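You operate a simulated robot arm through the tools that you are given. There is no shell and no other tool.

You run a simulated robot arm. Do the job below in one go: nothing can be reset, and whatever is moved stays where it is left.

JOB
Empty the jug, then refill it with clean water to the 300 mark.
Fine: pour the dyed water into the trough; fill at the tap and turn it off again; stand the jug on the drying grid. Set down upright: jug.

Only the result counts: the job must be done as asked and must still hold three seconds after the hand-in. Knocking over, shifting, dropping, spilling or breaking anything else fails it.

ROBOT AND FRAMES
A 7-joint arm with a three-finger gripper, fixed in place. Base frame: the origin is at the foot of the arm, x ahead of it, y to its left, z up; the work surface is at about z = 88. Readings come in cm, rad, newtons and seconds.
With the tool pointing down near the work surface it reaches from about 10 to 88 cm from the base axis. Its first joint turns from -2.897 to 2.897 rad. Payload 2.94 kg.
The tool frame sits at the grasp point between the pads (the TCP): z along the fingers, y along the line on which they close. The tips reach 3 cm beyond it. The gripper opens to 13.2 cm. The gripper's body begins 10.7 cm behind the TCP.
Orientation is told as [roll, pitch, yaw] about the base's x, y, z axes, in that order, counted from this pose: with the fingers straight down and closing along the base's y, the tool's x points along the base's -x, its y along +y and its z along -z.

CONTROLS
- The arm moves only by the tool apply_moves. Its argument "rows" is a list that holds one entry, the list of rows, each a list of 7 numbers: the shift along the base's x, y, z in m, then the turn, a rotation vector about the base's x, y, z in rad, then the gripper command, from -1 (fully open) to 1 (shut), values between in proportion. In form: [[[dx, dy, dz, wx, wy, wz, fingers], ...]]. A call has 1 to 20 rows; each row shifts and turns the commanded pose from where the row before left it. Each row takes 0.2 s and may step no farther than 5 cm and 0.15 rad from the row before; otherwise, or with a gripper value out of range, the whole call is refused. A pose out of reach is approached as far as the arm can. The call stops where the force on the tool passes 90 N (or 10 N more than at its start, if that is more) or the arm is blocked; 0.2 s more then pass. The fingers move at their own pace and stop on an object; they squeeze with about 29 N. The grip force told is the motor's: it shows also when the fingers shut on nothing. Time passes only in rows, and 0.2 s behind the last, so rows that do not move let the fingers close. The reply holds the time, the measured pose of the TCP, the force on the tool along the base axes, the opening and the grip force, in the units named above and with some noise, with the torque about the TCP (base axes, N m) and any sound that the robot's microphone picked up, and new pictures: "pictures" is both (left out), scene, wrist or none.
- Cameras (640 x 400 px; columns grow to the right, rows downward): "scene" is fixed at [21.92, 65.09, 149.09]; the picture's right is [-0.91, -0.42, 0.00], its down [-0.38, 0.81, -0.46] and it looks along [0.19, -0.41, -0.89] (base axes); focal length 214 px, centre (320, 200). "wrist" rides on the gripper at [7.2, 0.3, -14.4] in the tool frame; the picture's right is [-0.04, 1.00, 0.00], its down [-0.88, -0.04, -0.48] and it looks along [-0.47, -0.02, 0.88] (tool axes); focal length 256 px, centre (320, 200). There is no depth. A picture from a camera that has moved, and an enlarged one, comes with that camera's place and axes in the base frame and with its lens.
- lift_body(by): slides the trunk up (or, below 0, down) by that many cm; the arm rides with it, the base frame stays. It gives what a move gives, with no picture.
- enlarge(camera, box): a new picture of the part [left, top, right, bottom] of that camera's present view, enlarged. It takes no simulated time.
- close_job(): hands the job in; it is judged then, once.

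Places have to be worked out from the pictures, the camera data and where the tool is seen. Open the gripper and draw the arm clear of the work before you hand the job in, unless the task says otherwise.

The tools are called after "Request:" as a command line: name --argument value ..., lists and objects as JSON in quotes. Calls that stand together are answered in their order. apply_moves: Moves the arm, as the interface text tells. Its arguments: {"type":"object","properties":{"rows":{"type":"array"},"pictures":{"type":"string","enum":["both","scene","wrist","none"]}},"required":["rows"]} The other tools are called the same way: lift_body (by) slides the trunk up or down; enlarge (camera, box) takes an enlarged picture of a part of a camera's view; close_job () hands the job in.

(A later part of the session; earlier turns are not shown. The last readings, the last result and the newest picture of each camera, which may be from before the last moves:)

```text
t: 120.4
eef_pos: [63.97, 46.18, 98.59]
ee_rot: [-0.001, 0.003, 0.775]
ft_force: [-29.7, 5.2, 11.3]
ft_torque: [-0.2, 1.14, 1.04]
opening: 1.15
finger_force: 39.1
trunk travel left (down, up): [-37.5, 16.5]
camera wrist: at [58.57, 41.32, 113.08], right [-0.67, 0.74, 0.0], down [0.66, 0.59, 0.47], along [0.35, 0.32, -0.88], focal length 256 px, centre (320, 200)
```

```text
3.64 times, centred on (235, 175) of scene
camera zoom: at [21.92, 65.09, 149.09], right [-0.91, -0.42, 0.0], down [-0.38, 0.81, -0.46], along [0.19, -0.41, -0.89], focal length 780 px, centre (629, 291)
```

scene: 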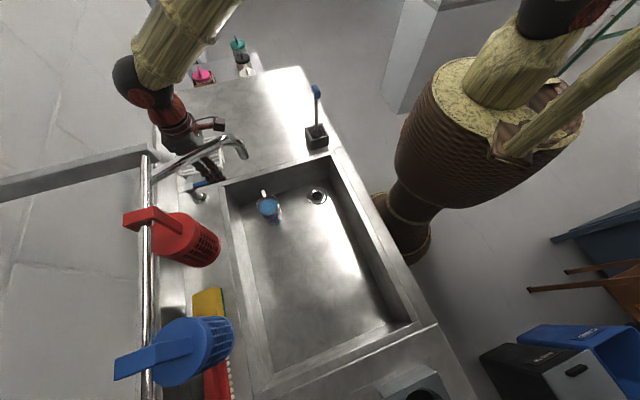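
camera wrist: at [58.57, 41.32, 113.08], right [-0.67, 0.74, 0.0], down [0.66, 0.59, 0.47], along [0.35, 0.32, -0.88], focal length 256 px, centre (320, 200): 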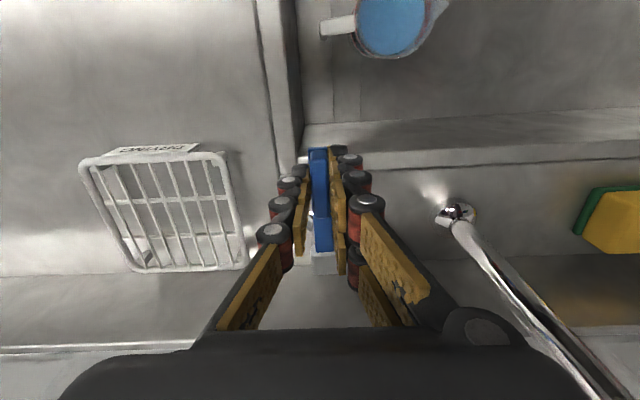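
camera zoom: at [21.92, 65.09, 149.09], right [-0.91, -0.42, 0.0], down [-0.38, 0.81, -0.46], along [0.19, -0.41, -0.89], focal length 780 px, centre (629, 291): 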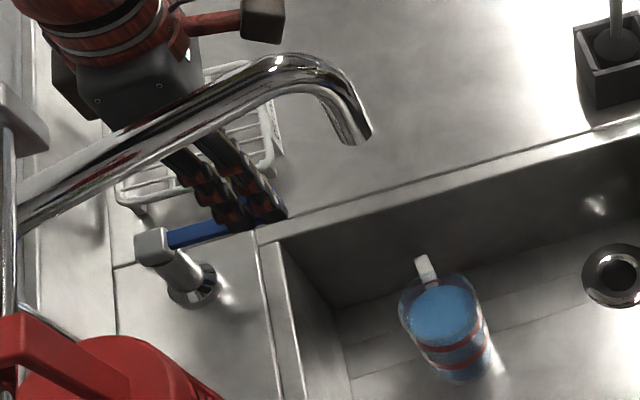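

The stream has stopped and the level sits about at the 300 ring's middle. I release the paddle carefully.

Request:
apply_moves --rows '[[[0, 0, 0, 0, 0, 0, 0.7], [0, 0, 0, 0, 0, 0, 0.3], [0, 0, 0, 0, 0, 0, 0.1], [0, 0, 0, 0, 0, 0, 0.1], [0, 0, 0, 0, 0, 0, 0.1]]]' --pictures "both"

Request:
enlarge --camera "scene" --box '[258, 192, 282, 216]'

Request:
enlarge --camera "wrist" --box '[220, 100, 420, 300]'

```text
t: 121.6
eef_pos: [64.37, 46.1, 98.56]
ee_rot: [0.0, 0.0, 0.773]
ft_force: [0.2, 0.1, -0.2]
ft_torque: [0.0, -0.03, -0.02]
opening: 5.94
finger_force: 0.1
trunk travel left (down, up): [-37.5, 16.5]
camera wrist: at [59.01, 41.27, 113.0], right [-0.67, 0.74, 0.0], down [0.66, 0.59, 0.48], along [0.35, 0.32, -0.88], focal length 256 px, centre (320, 200)
```

scene: 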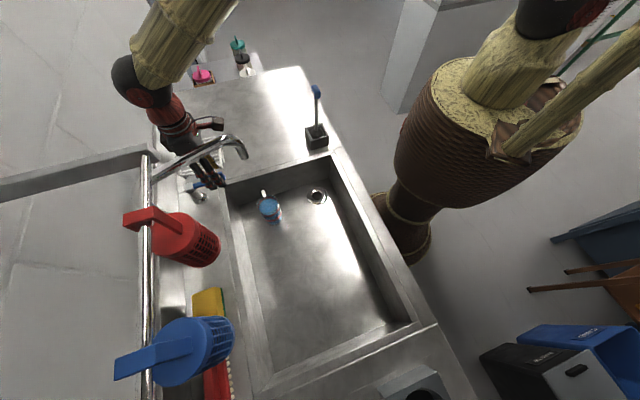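
wrist: 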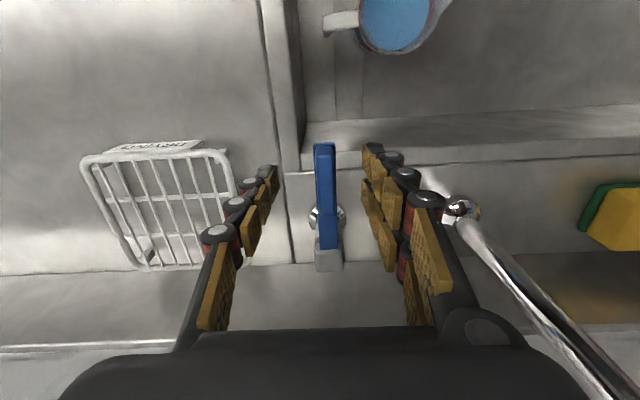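

```text
16.00 times, centred on (270, 204) of scene
camera zoom: at [21.92, 65.09, 149.09], right [-0.91, -0.42, 0.0], down [-0.38, 0.81, -0.46], along [0.19, -0.41, -0.89], focal length 3432 px, centre (1120, 136)
```

zoom: 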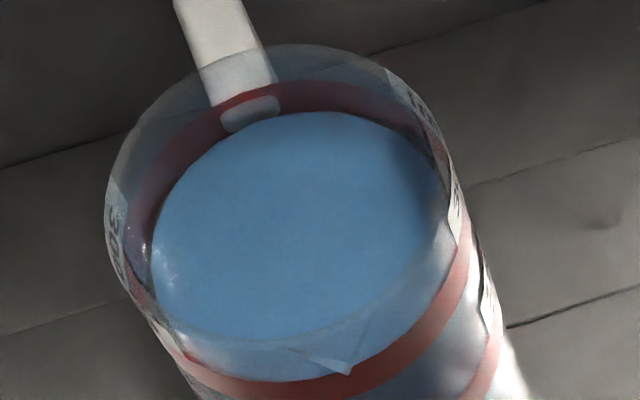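

```text
2.00 times, centred on (320, 200) of wrist
camera zoom: at [59.01, 41.27, 113.0], right [-0.67, 0.74, 0.0], down [0.66, 0.59, 0.48], along [0.35, 0.32, -0.88], focal length 512 px, centre (320, 200)
```

zoom: 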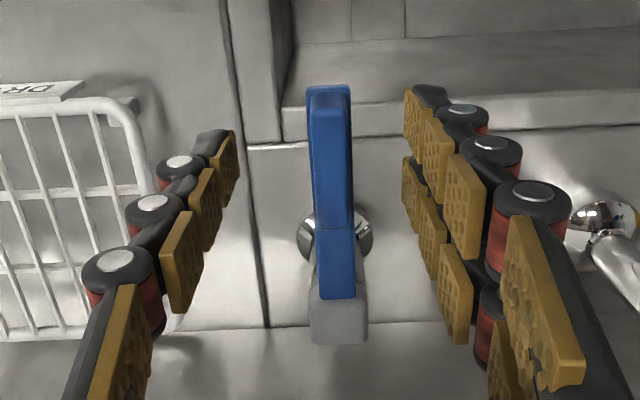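

The tap is off and the lever back in place. I raise the hand straight up, clear of the faucet, and back away.

Request:
apply_moves --rows '[[[0, 0, 0.02, 0, 0, 0, 0.1], [0, 0, 0.035, 0, 0, 0, 0.1], [0, 0, 0.04, 0, 0, 0, 0.1], [0, 0, 0.04, 0, 0, 0, 0.1], [0, 0, 0.04, 0, 0, 0, 0.1], [0, 0, 0.04, 0, 0, 0, 0.1], [0, 0, 0.035, 0, 0, 0, 0.1], [-0.025, -0.022, 0.01, 0, 0, 0, 0.1], [-0.03, -0.027, 0.01, 0, 0, 0, 0.1], [-0.03, -0.027, 0.01, 0, 0, 0, 0.1], [-0.03, -0.027, 0.01, 0, 0, 0, -1], [-0.03, -0.027, 0.003, 0, 0, 0, -1], [-0.03, -0.027, 0, 0, 0, 0, -1], [-0.007, -0.005, 0, 0, 0, 0, -1], [0, 0, 0, 0, 0, 0, -1]]]' --pictures "both"

```text
t: 124.8
eef_pos: [45.98, 29.85, 128.05]
ee_rot: [0.001, 0.0, 0.773]
ft_force: [-0.8, 0.4, 0.7]
ft_torque: [0.02, 0.01, -0.02]
opening: 13.2
finger_force: 0.0
trunk travel left (down, up): [-37.5, 16.5]
camera wrist: at [40.59, 24.97, 142.46], right [-0.67, 0.74, 0.0], down [0.66, 0.59, 0.48], along [0.35, 0.32, -0.88], focal length 256 px, centre (320, 200)
```

scene: 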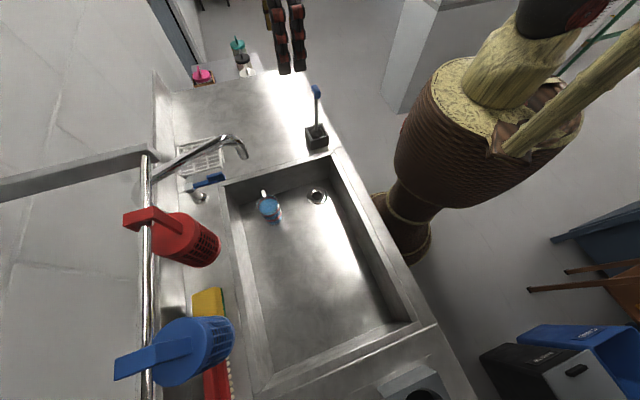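
wrist: 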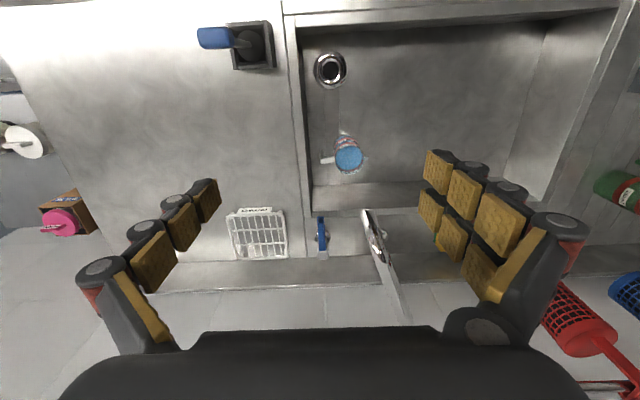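

I reverse the earlier path into the sink-side pose, tilted 0.9 at yaw -0.3, for a side look at the level.

Request:
apply_moves --rows '[[[-0.012, 0.0133, -0.01, 0, 0, -0.134, -1], [-0.012, 0.0133, -0.01, 0, 0, -0.134, -1], [-0.012, 0.0133, -0.01, 0, 0, -0.134, -1], [-0.012, 0.0133, -0.01, 0, 0, -0.134, -1], [-0.012, 0.0133, -0.01, 0, 0, -0.134, -1], [-0.012, 0.0133, -0.01, 0, 0, -0.134, -1], [-0.012, 0.0133, -0.01, 0, 0, -0.134, -1], [-0.012, 0.0133, -0.01, 0, 0, -0.134, -1], [0.004, 0.012, -0.04, -0.0443, -0.1433, 0, -1], [0.004, 0.012, -0.04, -0.0443, -0.1433, 0, -1], [0.004, 0.012, -0.04, -0.0443, -0.1433, 0, -1], [0.004, 0.012, -0.04, -0.0443, -0.1433, 0, -1], [0.004, 0.012, -0.04, -0.0443, -0.1433, 0, -1], [0.004, 0.012, -0.04, -0.0443, -0.1433, 0, -1], [0, 0, -0.03, 0, 0, 0, -1], [0, 0, -0.03, 0, 0, 0, -1], [0, 0, -0.03, 0, 0, 0, -1], [0, 0, -0.03, 0, 0, 0, -1], [0, 0, -0.02, 0, 0, 0, -1], [0, 0, 0, 0, 0, 0, -1]]]' --pictures "both"

Request:
enlarge --camera "wrist" --box '[260, 60, 400, 220]'

```text
t: 129.0
eef_pos: [38.78, 47.6, 81.78]
ee_rot: [-0.003, -0.901, -0.295]
ft_force: [0.0, 0.5, 0.2]
ft_torque: [0.02, 0.01, -0.01]
opening: 13.24
finger_force: 0.0
trunk travel left (down, up): [-37.5, 16.5]
camera wrist: at [23.78, 52.61, 85.05], right [0.32, 0.95, 0.03], down [0.16, -0.09, 0.98], along [0.93, -0.31, -0.17], focal length 256 px, centre (320, 200)
```

scene: 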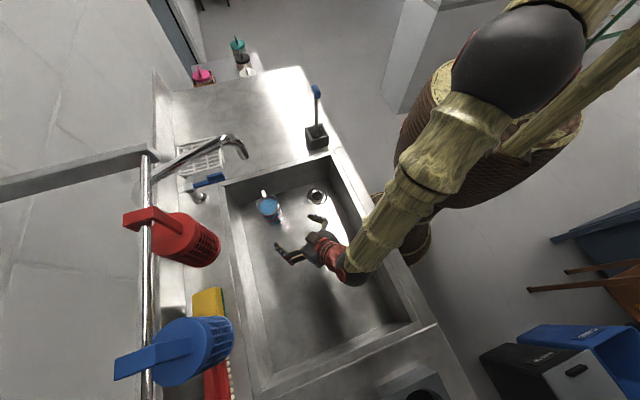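
wrist: 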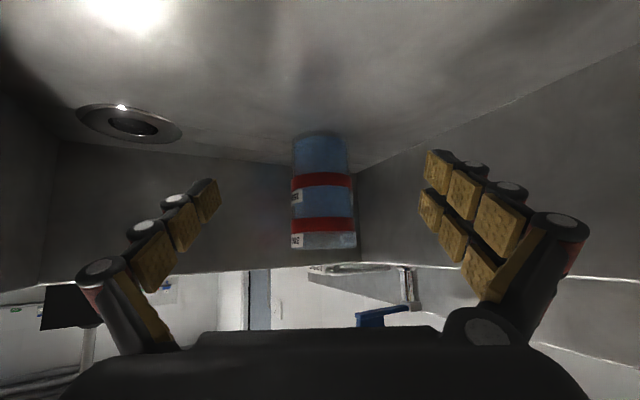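

```text
2.50 times, centred on (330, 140) of wrist
camera zoom: at [23.78, 52.61, 85.05], right [0.32, 0.95, 0.03], down [0.16, -0.09, 0.98], along [0.93, -0.31, -0.17], focal length 640 px, centre (295, 350)
```

zoom: 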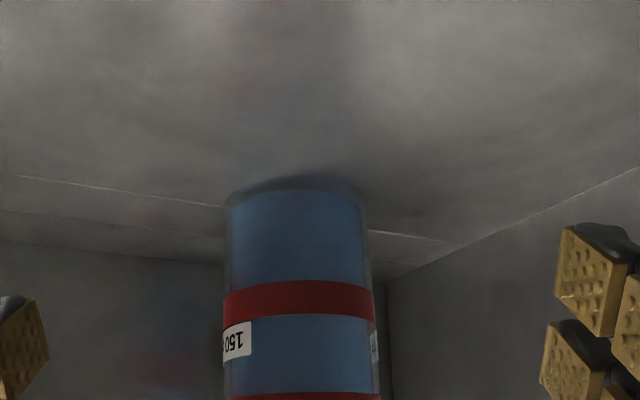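

I zoom on the 300 ring from the side (image is upside down).

Request:
enlarge --camera "wrist" --box '[270, 180, 380, 260]'

Request:
enlarge --camera "wrist" --box '[280, 205, 370, 255]'

```text
5.00 times, centred on (325, 220) of wrist
camera zoom: at [23.78, 52.61, 85.05], right [0.32, 0.95, 0.03], down [0.16, -0.09, 0.98], along [0.93, -0.31, -0.17], focal length 1280 px, centre (295, 100)
```

zoom: 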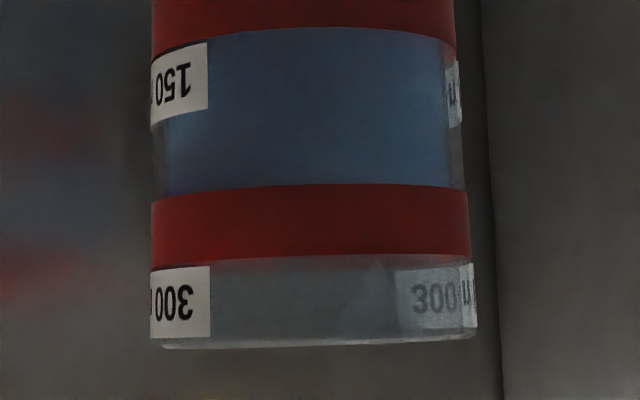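

```text
7.11 times, centred on (325, 230) of wrist
camera zoom: at [23.78, 52.61, 85.05], right [0.32, 0.95, 0.03], down [0.16, -0.09, 0.98], along [0.93, -0.31, -0.17], focal length 1820 px, centre (284, -13)
```

zoom: 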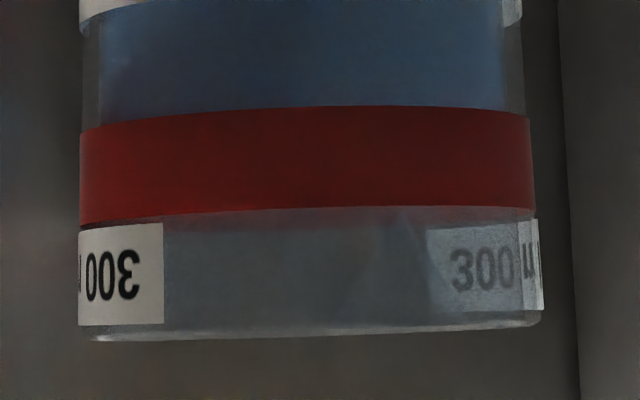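

The level is hidden behind the opaque ring, i.e. within the 300 band. I check finer with a strong zoom from the scene camera on the back edge of the water and ring.

Request:
enlarge --camera "scene" --box '[258, 193, 282, 208]'

Request:
enlarge --camera "scene" --box '[256, 192, 290, 224]'

```text
16.00 times, centred on (270, 200) of scene
camera zoom: at [21.92, 65.09, 149.09], right [-0.91, -0.42, 0.0], down [-0.38, 0.81, -0.46], along [0.19, -0.41, -0.89], focal length 3432 px, centre (1120, 192)
```

zoom: 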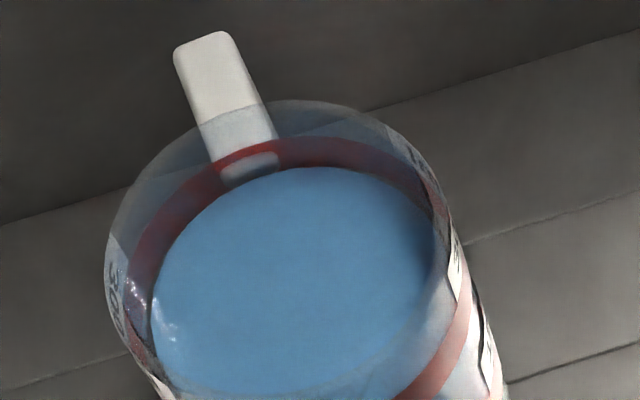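

```text
12.50 times, centred on (273, 208) of scene
camera zoom: at [21.92, 65.09, 149.09], right [-0.91, -0.42, 0.0], down [-0.38, 0.81, -0.46], along [0.19, -0.41, -0.89], focal length 2681 px, centre (908, 100)
```

zoom: 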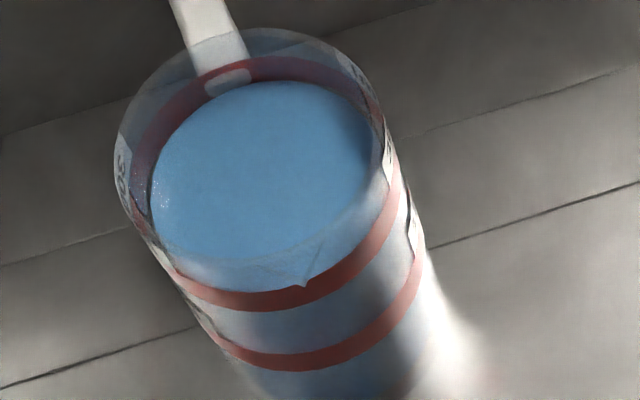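

From above, the water edge meets the lower border of the ring's back arc, so the level may be slightly under the mark. I raise the hand for a shallower look over the front of the ring to judge it precisely.

Request:
apply_moves --rows '[[[0, 0, 0.03, 0, 0, 0, -1], [0, 0, 0.03, 0, 0, 0, -1], [0, 0, 0.03, 0, 0, 0, -1], [0, 0, 0, 0, 0, 0, -1]]]' --pictures "wrist"

Request:
enlarge --camera "wrist" --box '[275, 90, 375, 190]'

Request:
enlarge --camera "wrist" --box '[280, 130, 360, 180]'

```text
t: 130.0
eef_pos: [38.86, 47.95, 90.89]
ee_rot: [-0.002, -0.901, -0.297]
ft_force: [-0.2, -0.8, -0.9]
ft_torque: [0.01, 0.0, 0.01]
opening: 13.18
finger_force: 0.1
trunk travel left (down, up): [-37.5, 16.5]
camera wrist: at [23.85, 52.72, 94.19], right [0.32, 0.95, 0.03], down [0.16, -0.09, 0.98], along [0.93, -0.31, -0.17], focal length 256 px, centre (320, 200)
```

wrist: 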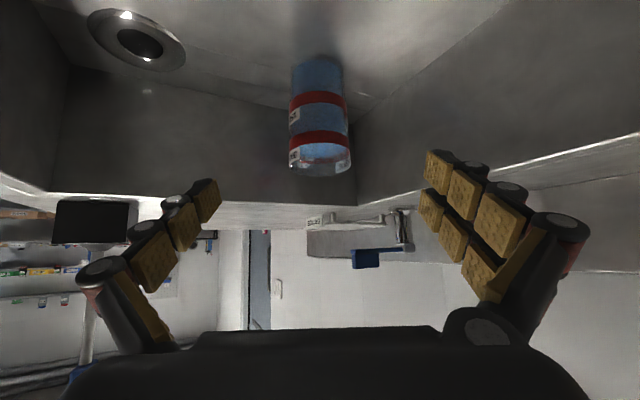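

```text
4.00 times, centred on (325, 140) of wrist
camera zoom: at [23.85, 52.72, 94.19], right [0.32, 0.95, 0.03], down [0.16, -0.09, 0.98], along [0.93, -0.31, -0.17], focal length 1024 px, centre (300, 440)
```

zoom: 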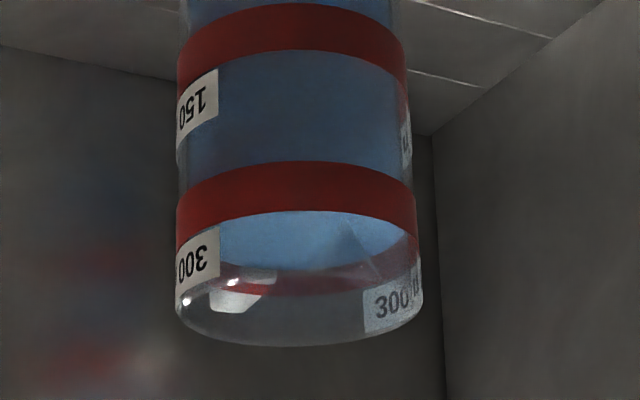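

```text
8.00 times, centred on (320, 155) of wrist
camera zoom: at [23.85, 52.72, 94.19], right [0.32, 0.95, 0.03], down [0.16, -0.09, 0.98], along [0.93, -0.31, -0.17], focal length 2048 px, centre (320, 560)
```

zoom: 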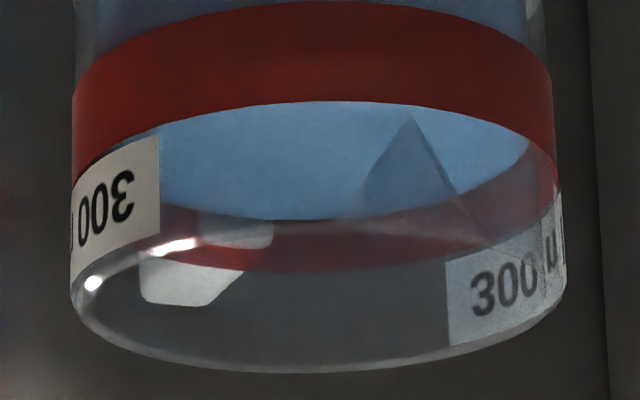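

This shallow view is conclusive: the water line works out at z~82.75 against the ring centre at ~82.8, so the level is on the 300 mark. I approach the jug again along the finger axis to the same grasp height.

Request:
apply_moves --rows '[[[0.0206, -0.0067, -0.0186, 0, 0, 0, -1], [0.0206, -0.0067, -0.0186, 0, 0, 0, -1], [0.0206, -0.0067, -0.0186, 0, 0, 0, -1], [0.0206, -0.0067, -0.0186, 0, 0, 0, -1], [0.0206, -0.0067, -0.0186, 0, 0, 0, -1], [0.0103, -0.0034, -0.0093, 0, 0, 0, -1], [0.0103, -0.0034, -0.0083, 0, 0, 0, -1], [0, 0, 0, 0, 0, 0, -1]]]' --pictures "both"

```text
t: 131.8
eef_pos: [51.17, 43.5, 79.9]
ee_rot: [0.0, -0.901, -0.299]
ft_force: [-0.1, 0.3, 0.1]
ft_torque: [-0.01, -0.02, 0.01]
opening: 13.18
finger_force: 0.0
trunk travel left (down, up): [-37.5, 16.5]
camera wrist: at [36.28, 48.43, 83.16], right [0.32, 0.95, 0.03], down [0.16, -0.09, 0.98], along [0.93, -0.31, -0.17], focal length 256 px, centre (320, 200)
```

scene: 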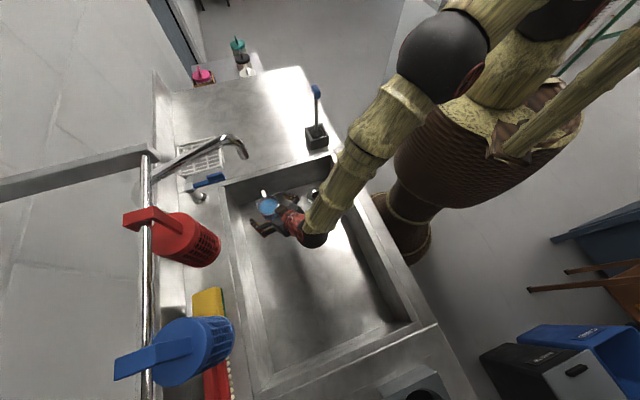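
wrist: 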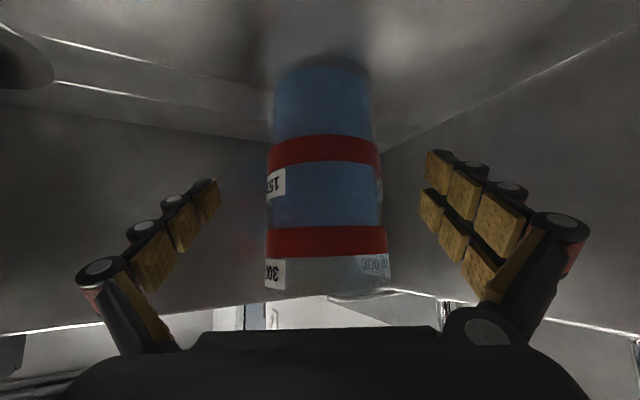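

Centre offset is ~3 mm; I correct it sideways and close with a long hold.

Request:
apply_moves --rows '[[[0.001, 0.0035, 0, 0, 0, 0, -1], [0, 0, 0, 0, 0, 0, -0.3], [0, 0, 0, 0, 0, 0, 0], [0, 0, 0, 0, 0, 0, 0.3], [0, 0, 0, 0, 0, 0, 0.6], [0, 0, 0, 0, 0, 0, 1], [0, 0, 0, 0, 0, 0, 1], [0, 0, 0, 0, 0, 0, 1], [0, 0, 0, 0, 0, 0, 1], [0, 0, 0, 0, 0, 0, 1], [0, 0, 0, 0, 0, 0, 1], [0, 0, 0, 0, 0, 0, 1]]]' --pictures "wrist"

```text
t: 134.4
eef_pos: [51.4, 43.9, 79.97]
ee_rot: [-0.002, -0.901, -0.297]
ft_force: [-0.2, -0.2, 0.2]
ft_torque: [0.1, -0.04, 0.0]
opening: 6.23
finger_force: 29.6
trunk travel left (down, up): [-37.5, 16.5]
camera wrist: at [36.32, 48.84, 83.17], right [0.32, 0.95, 0.03], down [0.16, -0.09, 0.98], along [0.93, -0.31, -0.17], focal length 256 px, centre (320, 200)
```

wrist: 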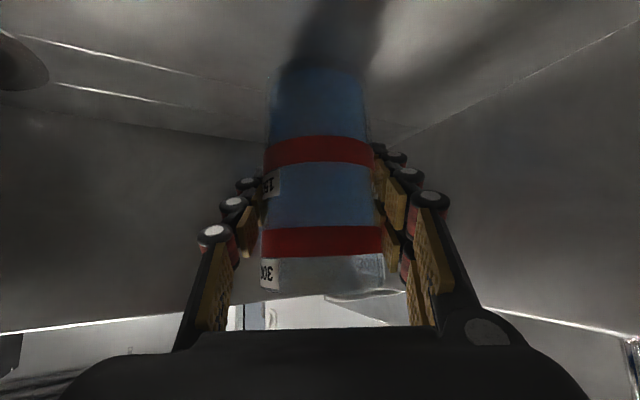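

Grip is full at 6.23 cm. Slow 1 cm test lift.

Request:
apply_moves --rows '[[[0, 0, 0.001, 0, 0, 0, 1], [0, 0, 0.003, 0, 0, 0, 1], [0, 0, 0.004, 0, 0, 0, 1], [0, 0, 0.004, 0, 0, 0, 1], [0, 0, 0.002, 0, 0, 0, 1], [0, 0, 0, 0, 0, 0, 1]]]' --pictures "wrist"

```text
t: 135.8
eef_pos: [51.29, 43.96, 81.21]
ee_rot: [-0.001, -0.899, -0.297]
ft_force: [-0.5, -0.7, -4.1]
ft_torque: [0.0, -0.01, -0.04]
opening: 6.25
finger_force: 28.4
trunk travel left (down, up): [-37.5, 16.5]
camera wrist: at [36.38, 48.84, 84.57], right [0.32, 0.95, 0.03], down [0.16, -0.09, 0.98], along [0.93, -0.31, -0.17], focal length 256 px, centre (320, 200)
```

wrist: 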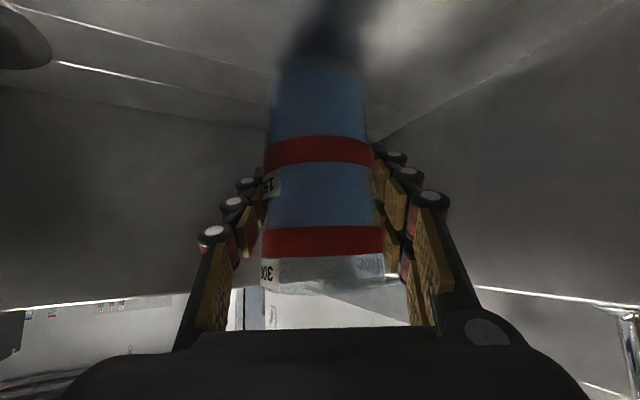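

The jug lifts cleanly (4.1 N load). I draw it back from under the outlet, gently, then up and out of the sink.

Request:
apply_moves --rows '[[[-0.005, 0.001, 0.003, 0, 0, 0, 1], [-0.012, 0.002, 0.006, 0, 0, 0, 1], [-0.018, 0.003, 0.01, 0, 0, 0, 1], [-0.022, 0.003, 0.012, 0, 0, 0, 1], [-0.022, 0.003, 0.012, 0, 0, 0, 1], [-0.022, 0.003, 0.012, 0, 0, 0, 1], [-0.018, 0.003, 0.012, 0, 0, 0, 1], [-0.01, 0.001, 0.015, 0, 0, 0, 1], [-0.004, 0, 0.02, 0, 0, 0, 1], [0, 0, 0.025, 0, 0, 0, 1], [0, 0, 0.03, 0, 0, 0, 1], [0, 0, 0.03, 0, 0, 0, 1], [0, 0, 0.03, 0, 0, 0, 1], [0, 0, 0.03, 0, 0, 0, 1], [0, 0, 0.03, 0, 0, 0, 1], [0, 0, 0.03, 0, 0, 0, 1], [0, 0, 0.025, 0, 0, 0, 1], [0, 0, 0.015, 0, 0, 0, 1], [0, 0, 0.005, 0, 0, 0, 1]]]' --pictures "both"

```text
t: 139.8
eef_pos: [37.74, 45.88, 116.39]
ee_rot: [-0.004, -0.901, -0.294]
ft_force: [-0.9, 0.5, -3.8]
ft_torque: [0.02, 0.0, 0.0]
opening: 6.25
finger_force: 29.3
trunk travel left (down, up): [-37.5, 16.5]
camera wrist: at [22.83, 50.75, 119.63], right [0.32, 0.95, 0.03], down [0.16, -0.09, 0.98], along [0.93, -0.31, -0.17], focal length 256 px, centre (320, 200)
```

scene: 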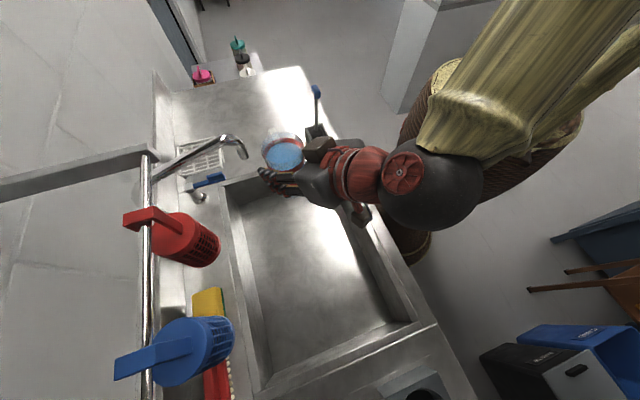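
wrist: 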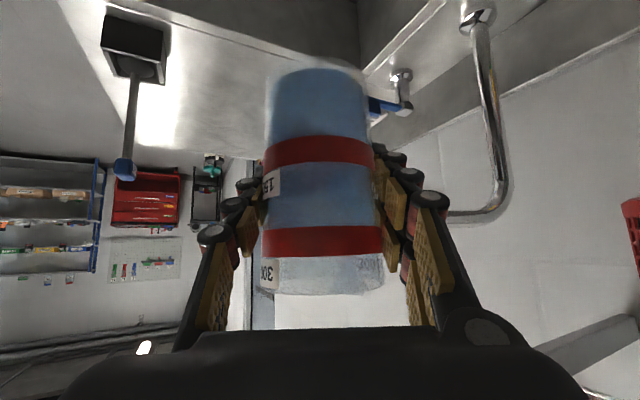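

Level and grip look steady. I carry the jug around the faucet on the near side, turning slowly toward the grid.

Request:
apply_moves --rows '[[[0.003, -0.01, 0.002, 0, 0, 0, 1], [0.006, -0.02, 0.002, 0, 0, 0.02, 1], [0.008, -0.024, 0.002, 0, 0, 0.04, 1], [0.008, -0.024, 0.002, 0, 0, 0.04, 1], [0.01, -0.024, 0.002, 0, 0, 0.04, 1], [0.012, -0.022, 0.002, 0, 0, 0.04, 1], [0.016, -0.018, 0.002, 0, 0, 0.04, 1], [0.022, -0.012, 0, 0, 0, 0.04, 1], [0.026, -0.006, 0, 0, 0, 0.04, 1], [0.028, -0.003, 0, 0, 0, 0.04, 1], [0.028, 0, 0, 0, 0, 0.04, 1], [0.028, 0, 0, 0, 0, 0.04, 1], [0.024, 0.004, 0, 0, 0, 0.04, 1], [0.016, 0.004, 0, 0, 0, 0.04, 1], [0.006, 0.002, 0, 0, 0, 0.02, 1], [0, 0, 0, 0, 0, 0, 1]]]' --pictures "both"

```text
t: 143.2
eef_pos: [62.13, 30.8, 117.86]
ee_rot: [-0.001, -0.9, 0.22]
ft_force: [-0.7, 0.3, -3.8]
ft_torque: [0.03, 0.03, 0.02]
opening: 6.24
finger_force: 29.2
trunk travel left (down, up): [-37.5, 16.5]
camera wrist: at [46.55, 27.54, 121.15], right [-0.19, 0.98, 0.03], down [0.18, 0.0, 0.98], along [0.96, 0.2, -0.17], focal length 256 px, centre (320, 200)
```

scene: 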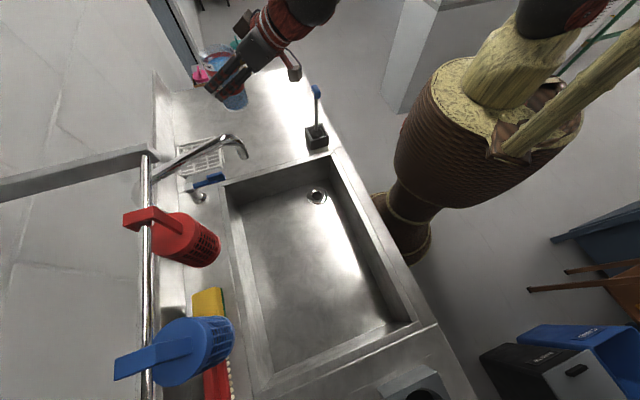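
wrist: 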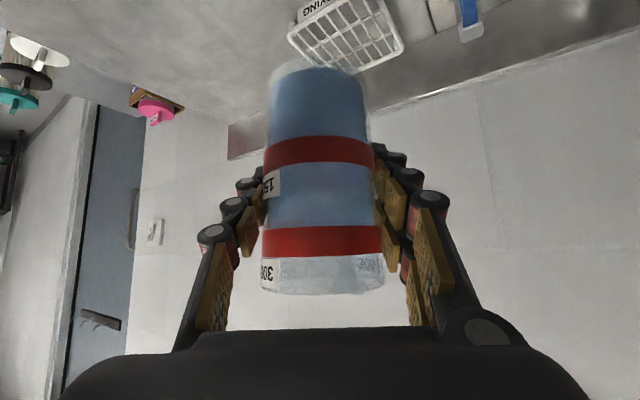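

The tap is dry and the jug steady. I zoom on the grid from here to fix its position.

Request:
enlarge --camera "wrist" --box '[270, 0, 430, 90]'

Request:
enlarge --camera "scene" --box '[160, 120, 260, 200]'

```text
4.00 times, centred on (350, 45) of wrist
camera zoom: at [46.55, 27.54, 121.15], right [-0.19, 0.98, 0.03], down [0.18, 0.0, 0.98], along [0.96, 0.2, -0.17], focal length 1024 px, centre (200, 820)
```

zoom: 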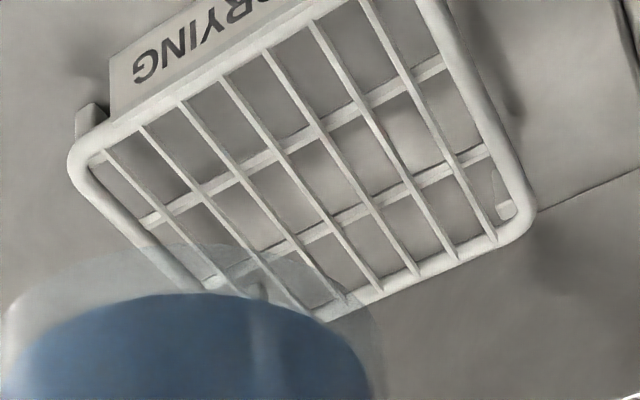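

```text
5.00 times, centred on (210, 160) of scene
camera zoom: at [21.92, 65.09, 149.09], right [-0.91, -0.42, 0.0], down [-0.38, 0.81, -0.46], along [0.19, -0.41, -0.89], focal length 1072 px, centre (870, 400)
```

zoom: 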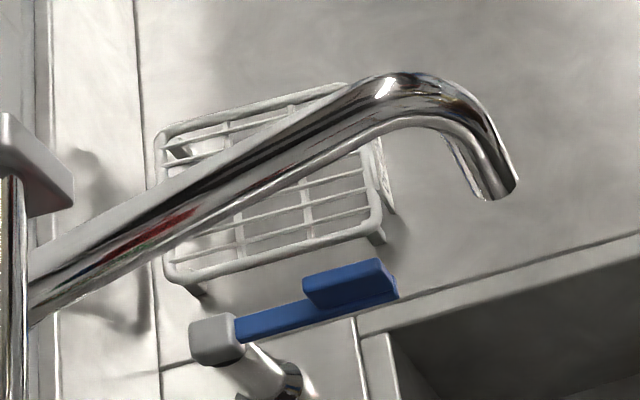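

The grid centre comes out near (80, 39.9) with its top at z~89.5-90.5. I bring the jug above its nearer half at about (78.6, 38.4), lowering gradually.

Request:
apply_moves --rows '[[[0.006, 0.003, -0.003, 0, 0, 0.01, 1], [0.014, 0.006, -0.008, 0, 0, 0.025, 1], [0.02, 0.009, -0.013, 0, 0, 0.025, 1], [0.022, 0.01, -0.015, 0, 0, 0.025, 1], [0.022, 0.01, -0.016, 0, 0, 0.025, 1], [0.022, 0.01, -0.016, 0, 0, 0.025, 1], [0.022, 0.01, -0.016, 0, 0, 0.025, 1], [0.018, 0.009, -0.014, 0, 0, 0.025, 1], [0.012, 0.006, -0.011, 0, 0, 0.015, 1], [0.006, 0.003, -0.006, 0, 0, 0, 1], [0, 0, 0, 0, 0, 0, 1]]]' --pictures "both"

Request:
enlarge --camera "wrist" --box '[220, 0, 460, 180]'

Request:
enlarge --camera "scene" --box '[140, 70, 260, 190]'

```text
t: 145.6
eef_pos: [78.34, 38.15, 105.96]
ee_rot: [-0.002, -0.898, 0.422]
ft_force: [0.1, 0.7, -3.7]
ft_torque: [0.0, 0.03, -0.02]
opening: 6.22
finger_force: 29.0
trunk travel left (down, up): [-37.5, 16.5]
camera wrist: at [63.83, 31.94, 109.4], right [-0.38, 0.92, 0.03], down [0.17, 0.04, 0.98], along [0.91, 0.38, -0.18], focal length 256 px, centre (320, 200)
```

scene: 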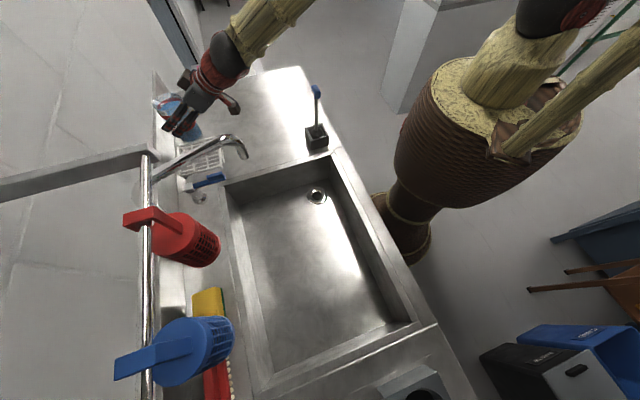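
wrist: 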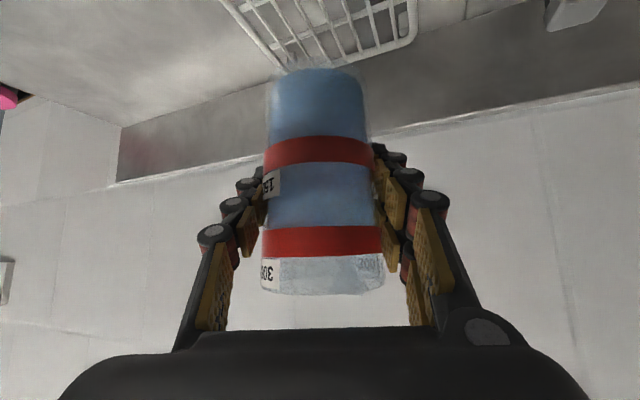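

```text
2.22 times, centred on (340, 90) of wrist
camera zoom: at [63.83, 31.94, 109.4], right [-0.38, 0.92, 0.03], down [0.17, 0.04, 0.98], along [0.91, 0.38, -0.18], focal length 569 px, centre (276, 444)
```

zoom: 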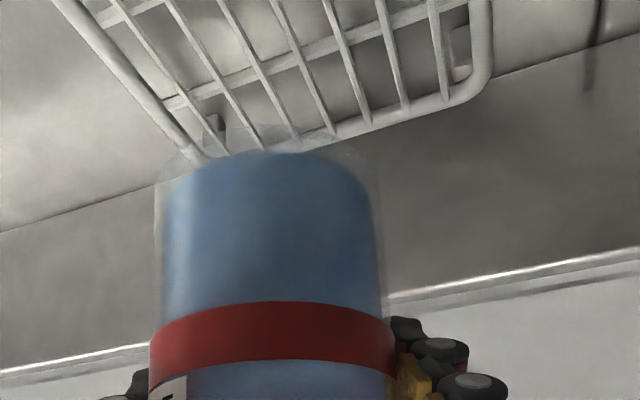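

```text
3.33 times, centred on (200, 130) of scene
camera zoom: at [21.92, 65.09, 149.09], right [-0.91, -0.42, 0.0], down [-0.38, 0.81, -0.46], along [0.19, -0.41, -0.89], focal length 715 px, centre (720, 433)
```

zoom: 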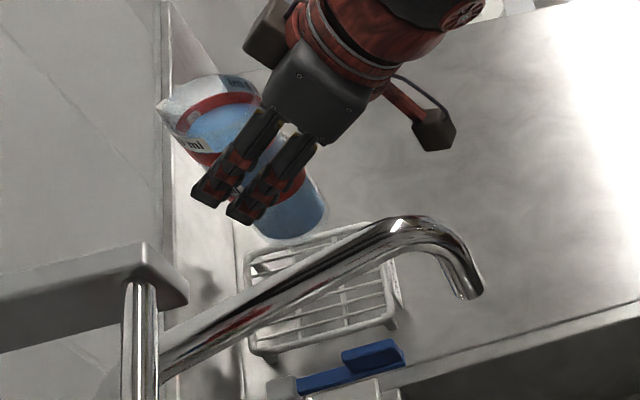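

The landing point is on the grid, about 1.8 cm short of its centre. I shift slightly toward the centre and lower to just above the grid.

Request:
apply_moves --rows '[[[0.002, 0.003, -0.01, 0, 0, 0, 1], [0.002, 0.003, -0.018, 0, 0, 0, 1], [0.001, 0.001, -0.018, 0, 0, 0, 1], [0, 0, -0.012, 0, 0, 0, 1], [0, 0, 0, 0, 0, 0, 1]]]' --pictures "both"

Request:
enlarge --camera "wrist" --box '[180, 0, 460, 180]'

Request:
enlarge --camera "scene" --box '[140, 90, 260, 190]'

```text
t: 146.8
eef_pos: [79.09, 39.06, 100.09]
ee_rot: [-0.001, -0.899, 0.423]
ft_force: [0.8, 0.2, -2.6]
ft_torque: [0.01, 0.02, 0.04]
opening: 6.22
finger_force: 29.0
trunk travel left (down, up): [-37.5, 16.5]
camera wrist: at [64.54, 32.86, 103.46], right [-0.38, 0.92, 0.03], down [0.17, 0.04, 0.98], along [0.91, 0.38, -0.18], focal length 256 px, centre (320, 200)
```

scene: 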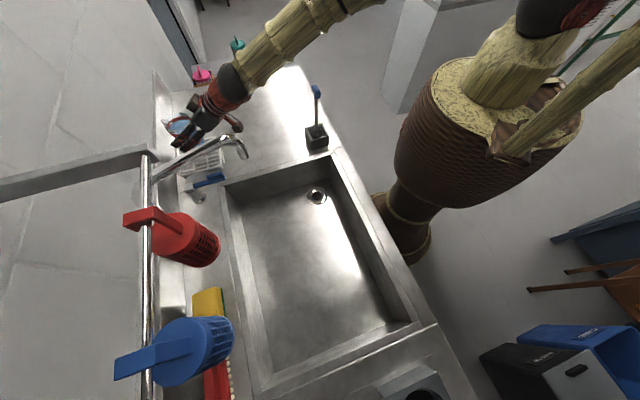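
wrist: 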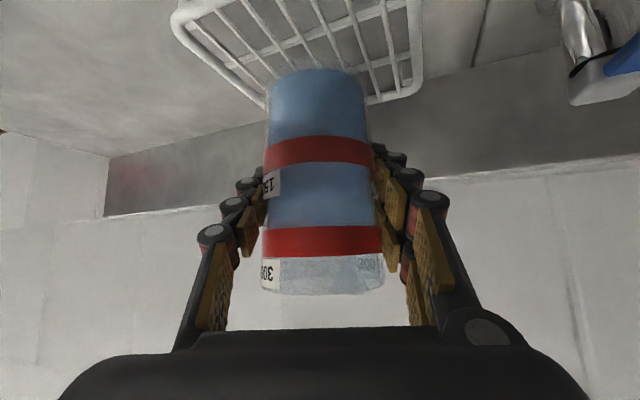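

```text
2.22 times, centred on (320, 90) of wrist
camera zoom: at [64.54, 32.86, 103.46], right [-0.38, 0.92, 0.03], down [0.17, 0.04, 0.98], along [0.91, 0.38, -0.18], focal length 569 px, centre (320, 444)
```

zoom: 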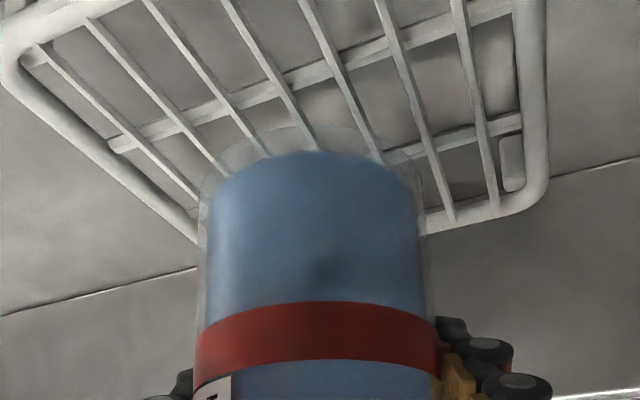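

```text
4.00 times, centred on (200, 140) of scene
camera zoom: at [21.92, 65.09, 149.09], right [-0.91, -0.42, 0.0], down [-0.38, 0.81, -0.46], along [0.19, -0.41, -0.89], focal length 858 px, centre (800, 440)
```

zoom: 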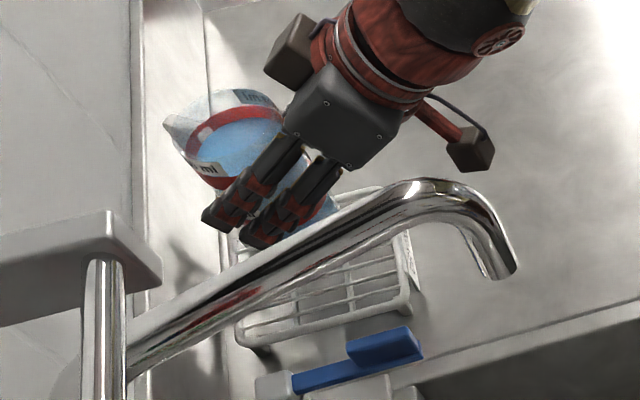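

The jug hovers over the middle of the grid, with the handle clear of the wall. I lower slowly until contact.

Request:
apply_moves --rows '[[[0, 0, -0.01, 0, 0, 0, 1], [0, 0, -0.01, 0, 0, 0, 1], [0, 0, -0.004, 0, 0, 0, 1], [0, 0, -0.002, 0, 0, 0, 1], [0, 0, 0, 0, 0, 0, 1]]]' --pictures "wrist"

Request:
enlarge --camera "wrist" --box '[180, 0, 460, 180]'

```text
t: 148.0
eef_pos: [78.99, 39.1, 97.65]
ee_rot: [-0.001, -0.898, 0.423]
ft_force: [-1.0, 0.1, -3.7]
ft_torque: [0.0, 0.04, 0.03]
opening: 6.2
finger_force: 29.6
trunk travel left (down, up): [-37.5, 16.5]
camera wrist: at [64.45, 32.83, 100.98], right [-0.38, 0.92, 0.03], down [0.17, 0.04, 0.98], along [0.91, 0.38, -0.18], focal length 256 px, centre (320, 200)
```

wrist: 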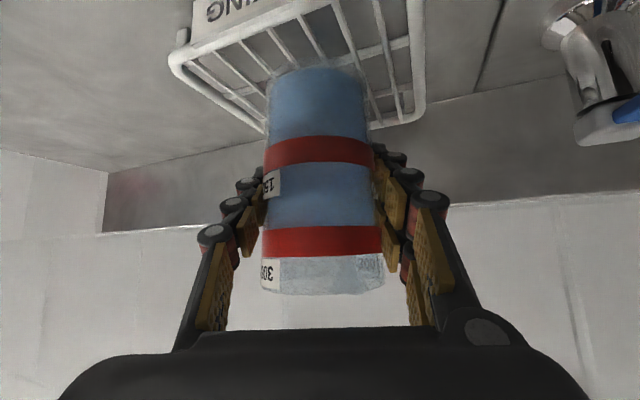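

```text
2.22 times, centred on (320, 90) of wrist
camera zoom: at [64.45, 32.83, 100.98], right [-0.38, 0.92, 0.03], down [0.17, 0.04, 0.98], along [0.91, 0.38, -0.18], focal length 569 px, centre (320, 444)
```

zoom: 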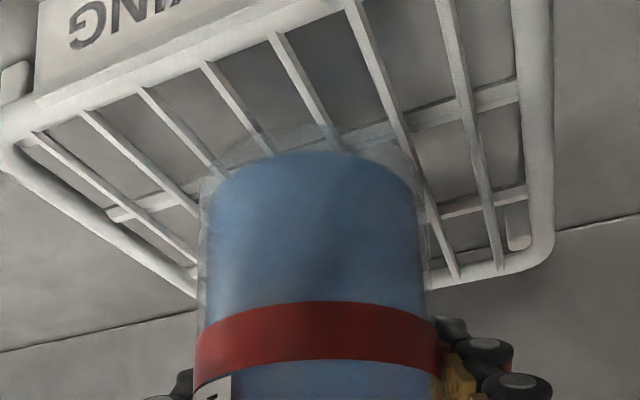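

Still free (−3.7 N load). I continue in 2 mm steps.

Request:
apply_moves --rows '[[[0, 0, -0.002, 0, 0, 0, 1], [0, 0, -0.002, 0, 0, 0, 1], [0, 0, -0.002, 0, 0, 0, 1], [0, 0, 0, 0, 0, 0, 1]]]' --pictures "none"

```text
t: 149.0
eef_pos: [79.13, 39.21, 97.41]
ee_rot: [-0.001, -0.906, 0.42]
ft_force: [-0.5, 0.1, 13.5]
ft_torque: [-0.08, 0.44, 0.05]
opening: 6.24
finger_force: 29.1
trunk travel left (down, up): [-37.5, 16.5]
```

Contact with the grid: +13.5 N. I relieve by about 3 mm so the jug just rests on it.

Request:
apply_moves --rows '[[[0, 0, 0.003, 0, 0, 0, 1], [0, 0, 0, 0, 0, 0, 1]]]' --pictures "both"

Request:
enlarge --camera "wrist" --box '[180, 0, 460, 180]'

Request:
enlarge --camera "scene" --box '[140, 100, 260, 190]'

```text
t: 149.6
eef_pos: [79.0, 38.95, 97.35]
ee_rot: [0.0, -0.899, 0.422]
ft_force: [0.0, 1.9, 6.7]
ft_torque: [0.35, 0.11, -0.01]
opening: 6.27
finger_force: 29.0
trunk travel left (down, up): [-37.5, 16.5]
camera wrist: at [64.48, 32.75, 100.76], right [-0.38, 0.92, 0.03], down [0.17, 0.04, 0.98], along [0.91, 0.38, -0.17], focal length 256 px, centre (320, 200)
```

scene: 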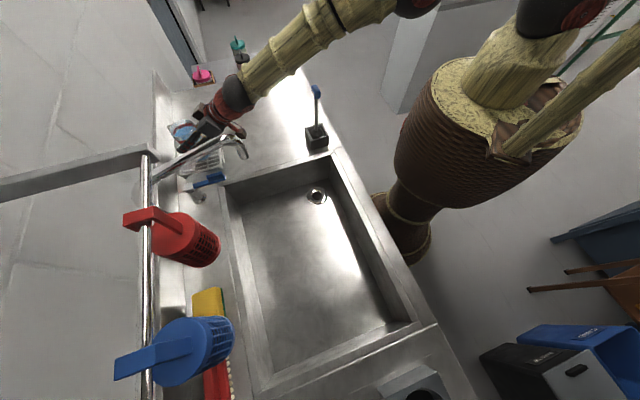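
wrist: 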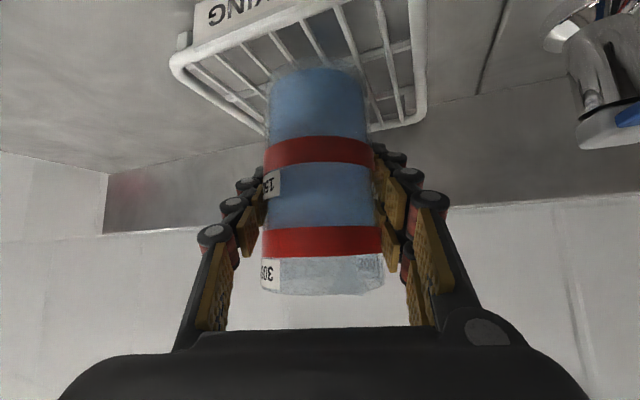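

```text
2.22 times, centred on (320, 90) of wrist
camera zoom: at [64.48, 32.75, 100.76], right [-0.38, 0.92, 0.03], down [0.17, 0.04, 0.98], along [0.91, 0.38, -0.17], focal length 569 px, centre (320, 444)
```

zoom: 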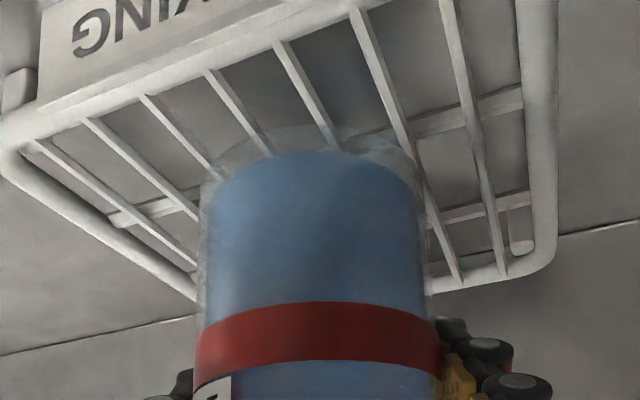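

```text
4.44 times, centred on (200, 145) of scene
camera zoom: at [21.92, 65.09, 149.09], right [-0.91, -0.42, 0.0], down [-0.38, 0.81, -0.46], along [0.19, -0.41, -0.89], focal length 953 px, centre (853, 444)
```

zoom: 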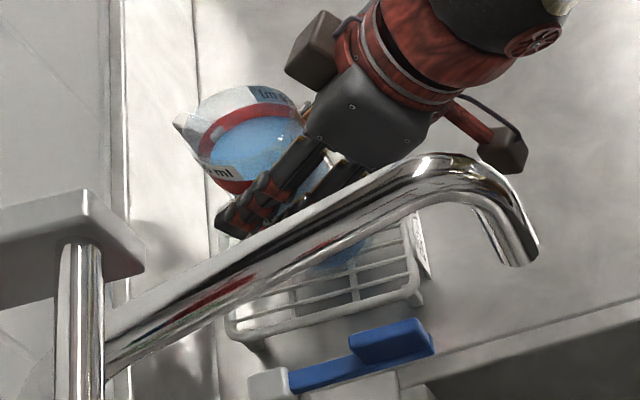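

Still 6.7 N of contact, so I ease up another 1.5 mm and then release the jug.

Request:
apply_moves --rows '[[[0, 0, 0.0015, 0, 0, 0, 1], [0, 0, 0, 0, 0, 0, 1]]]' --pictures "none"

```text
t: 150.2
eef_pos: [78.96, 38.85, 97.48]
ee_rot: [-0.001, -0.899, 0.423]
ft_force: [0.3, 0.5, 2.6]
ft_torque: [0.19, -0.13, 0.01]
opening: 6.25
finger_force: 29.2
trunk travel left (down, up): [-37.5, 16.5]
```

Load is almost balanced on the grid. I open the fingers gradually.

Request:
apply_moves --rows '[[[0, 0, 0.0005, 0, 0, 0, 1], [0, 0, 0, 0, 0, 0, 0.6], [0, 0, 0, 0, 0, 0, 0.2], [0, 0, 0, 0, 0, 0, -0.2], [0, 0, 0, 0, 0, 0, -0.6], [0, 0, 0, 0, 0, 0, -1], [0, 0, 0, 0, 0, 0, -1], [0, 0, 0, 0, 0, 0, -1]]]' --pictures "both"

Request:
enlarge --camera "wrist" --box '[180, 0, 460, 180]'

```text
t: 152.0
eef_pos: [78.99, 39.06, 97.62]
ee_rot: [0.0, -0.9, 0.421]
ft_force: [0.0, -0.4, 0.3]
ft_torque: [0.03, 0.01, -0.01]
opening: 13.2
finger_force: 0.1
trunk travel left (down, up): [-37.5, 16.5]
camera wrist: at [64.44, 32.77, 100.92], right [-0.38, 0.92, 0.03], down [0.17, 0.04, 0.98], along [0.91, 0.38, -0.17], focal length 256 px, centre (320, 200)
```

scene: 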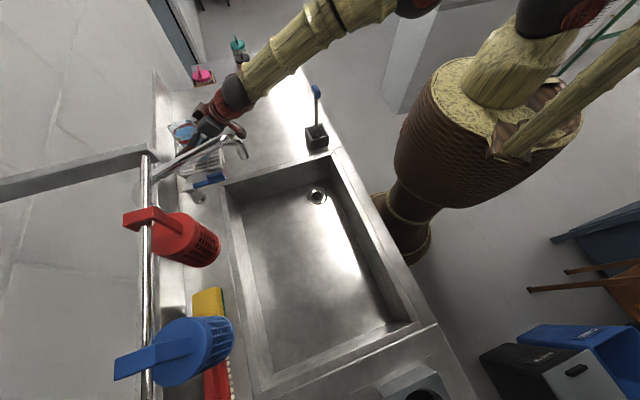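
wrist: 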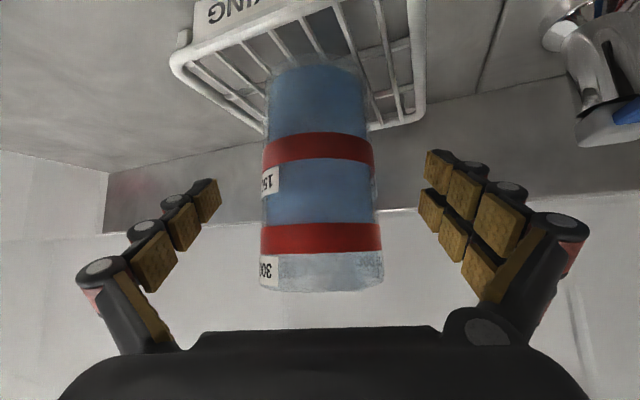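

```text
2.22 times, centred on (320, 90) of wrist
camera zoom: at [64.44, 32.77, 100.92], right [-0.38, 0.92, 0.03], down [0.17, 0.04, 0.98], along [0.91, 0.38, -0.17], focal length 569 px, centre (320, 444)
```

zoom: 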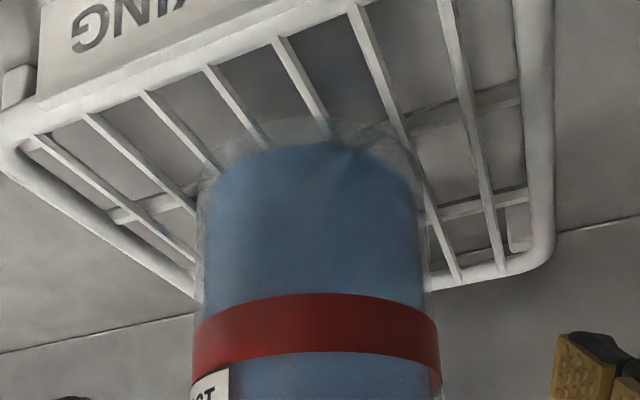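

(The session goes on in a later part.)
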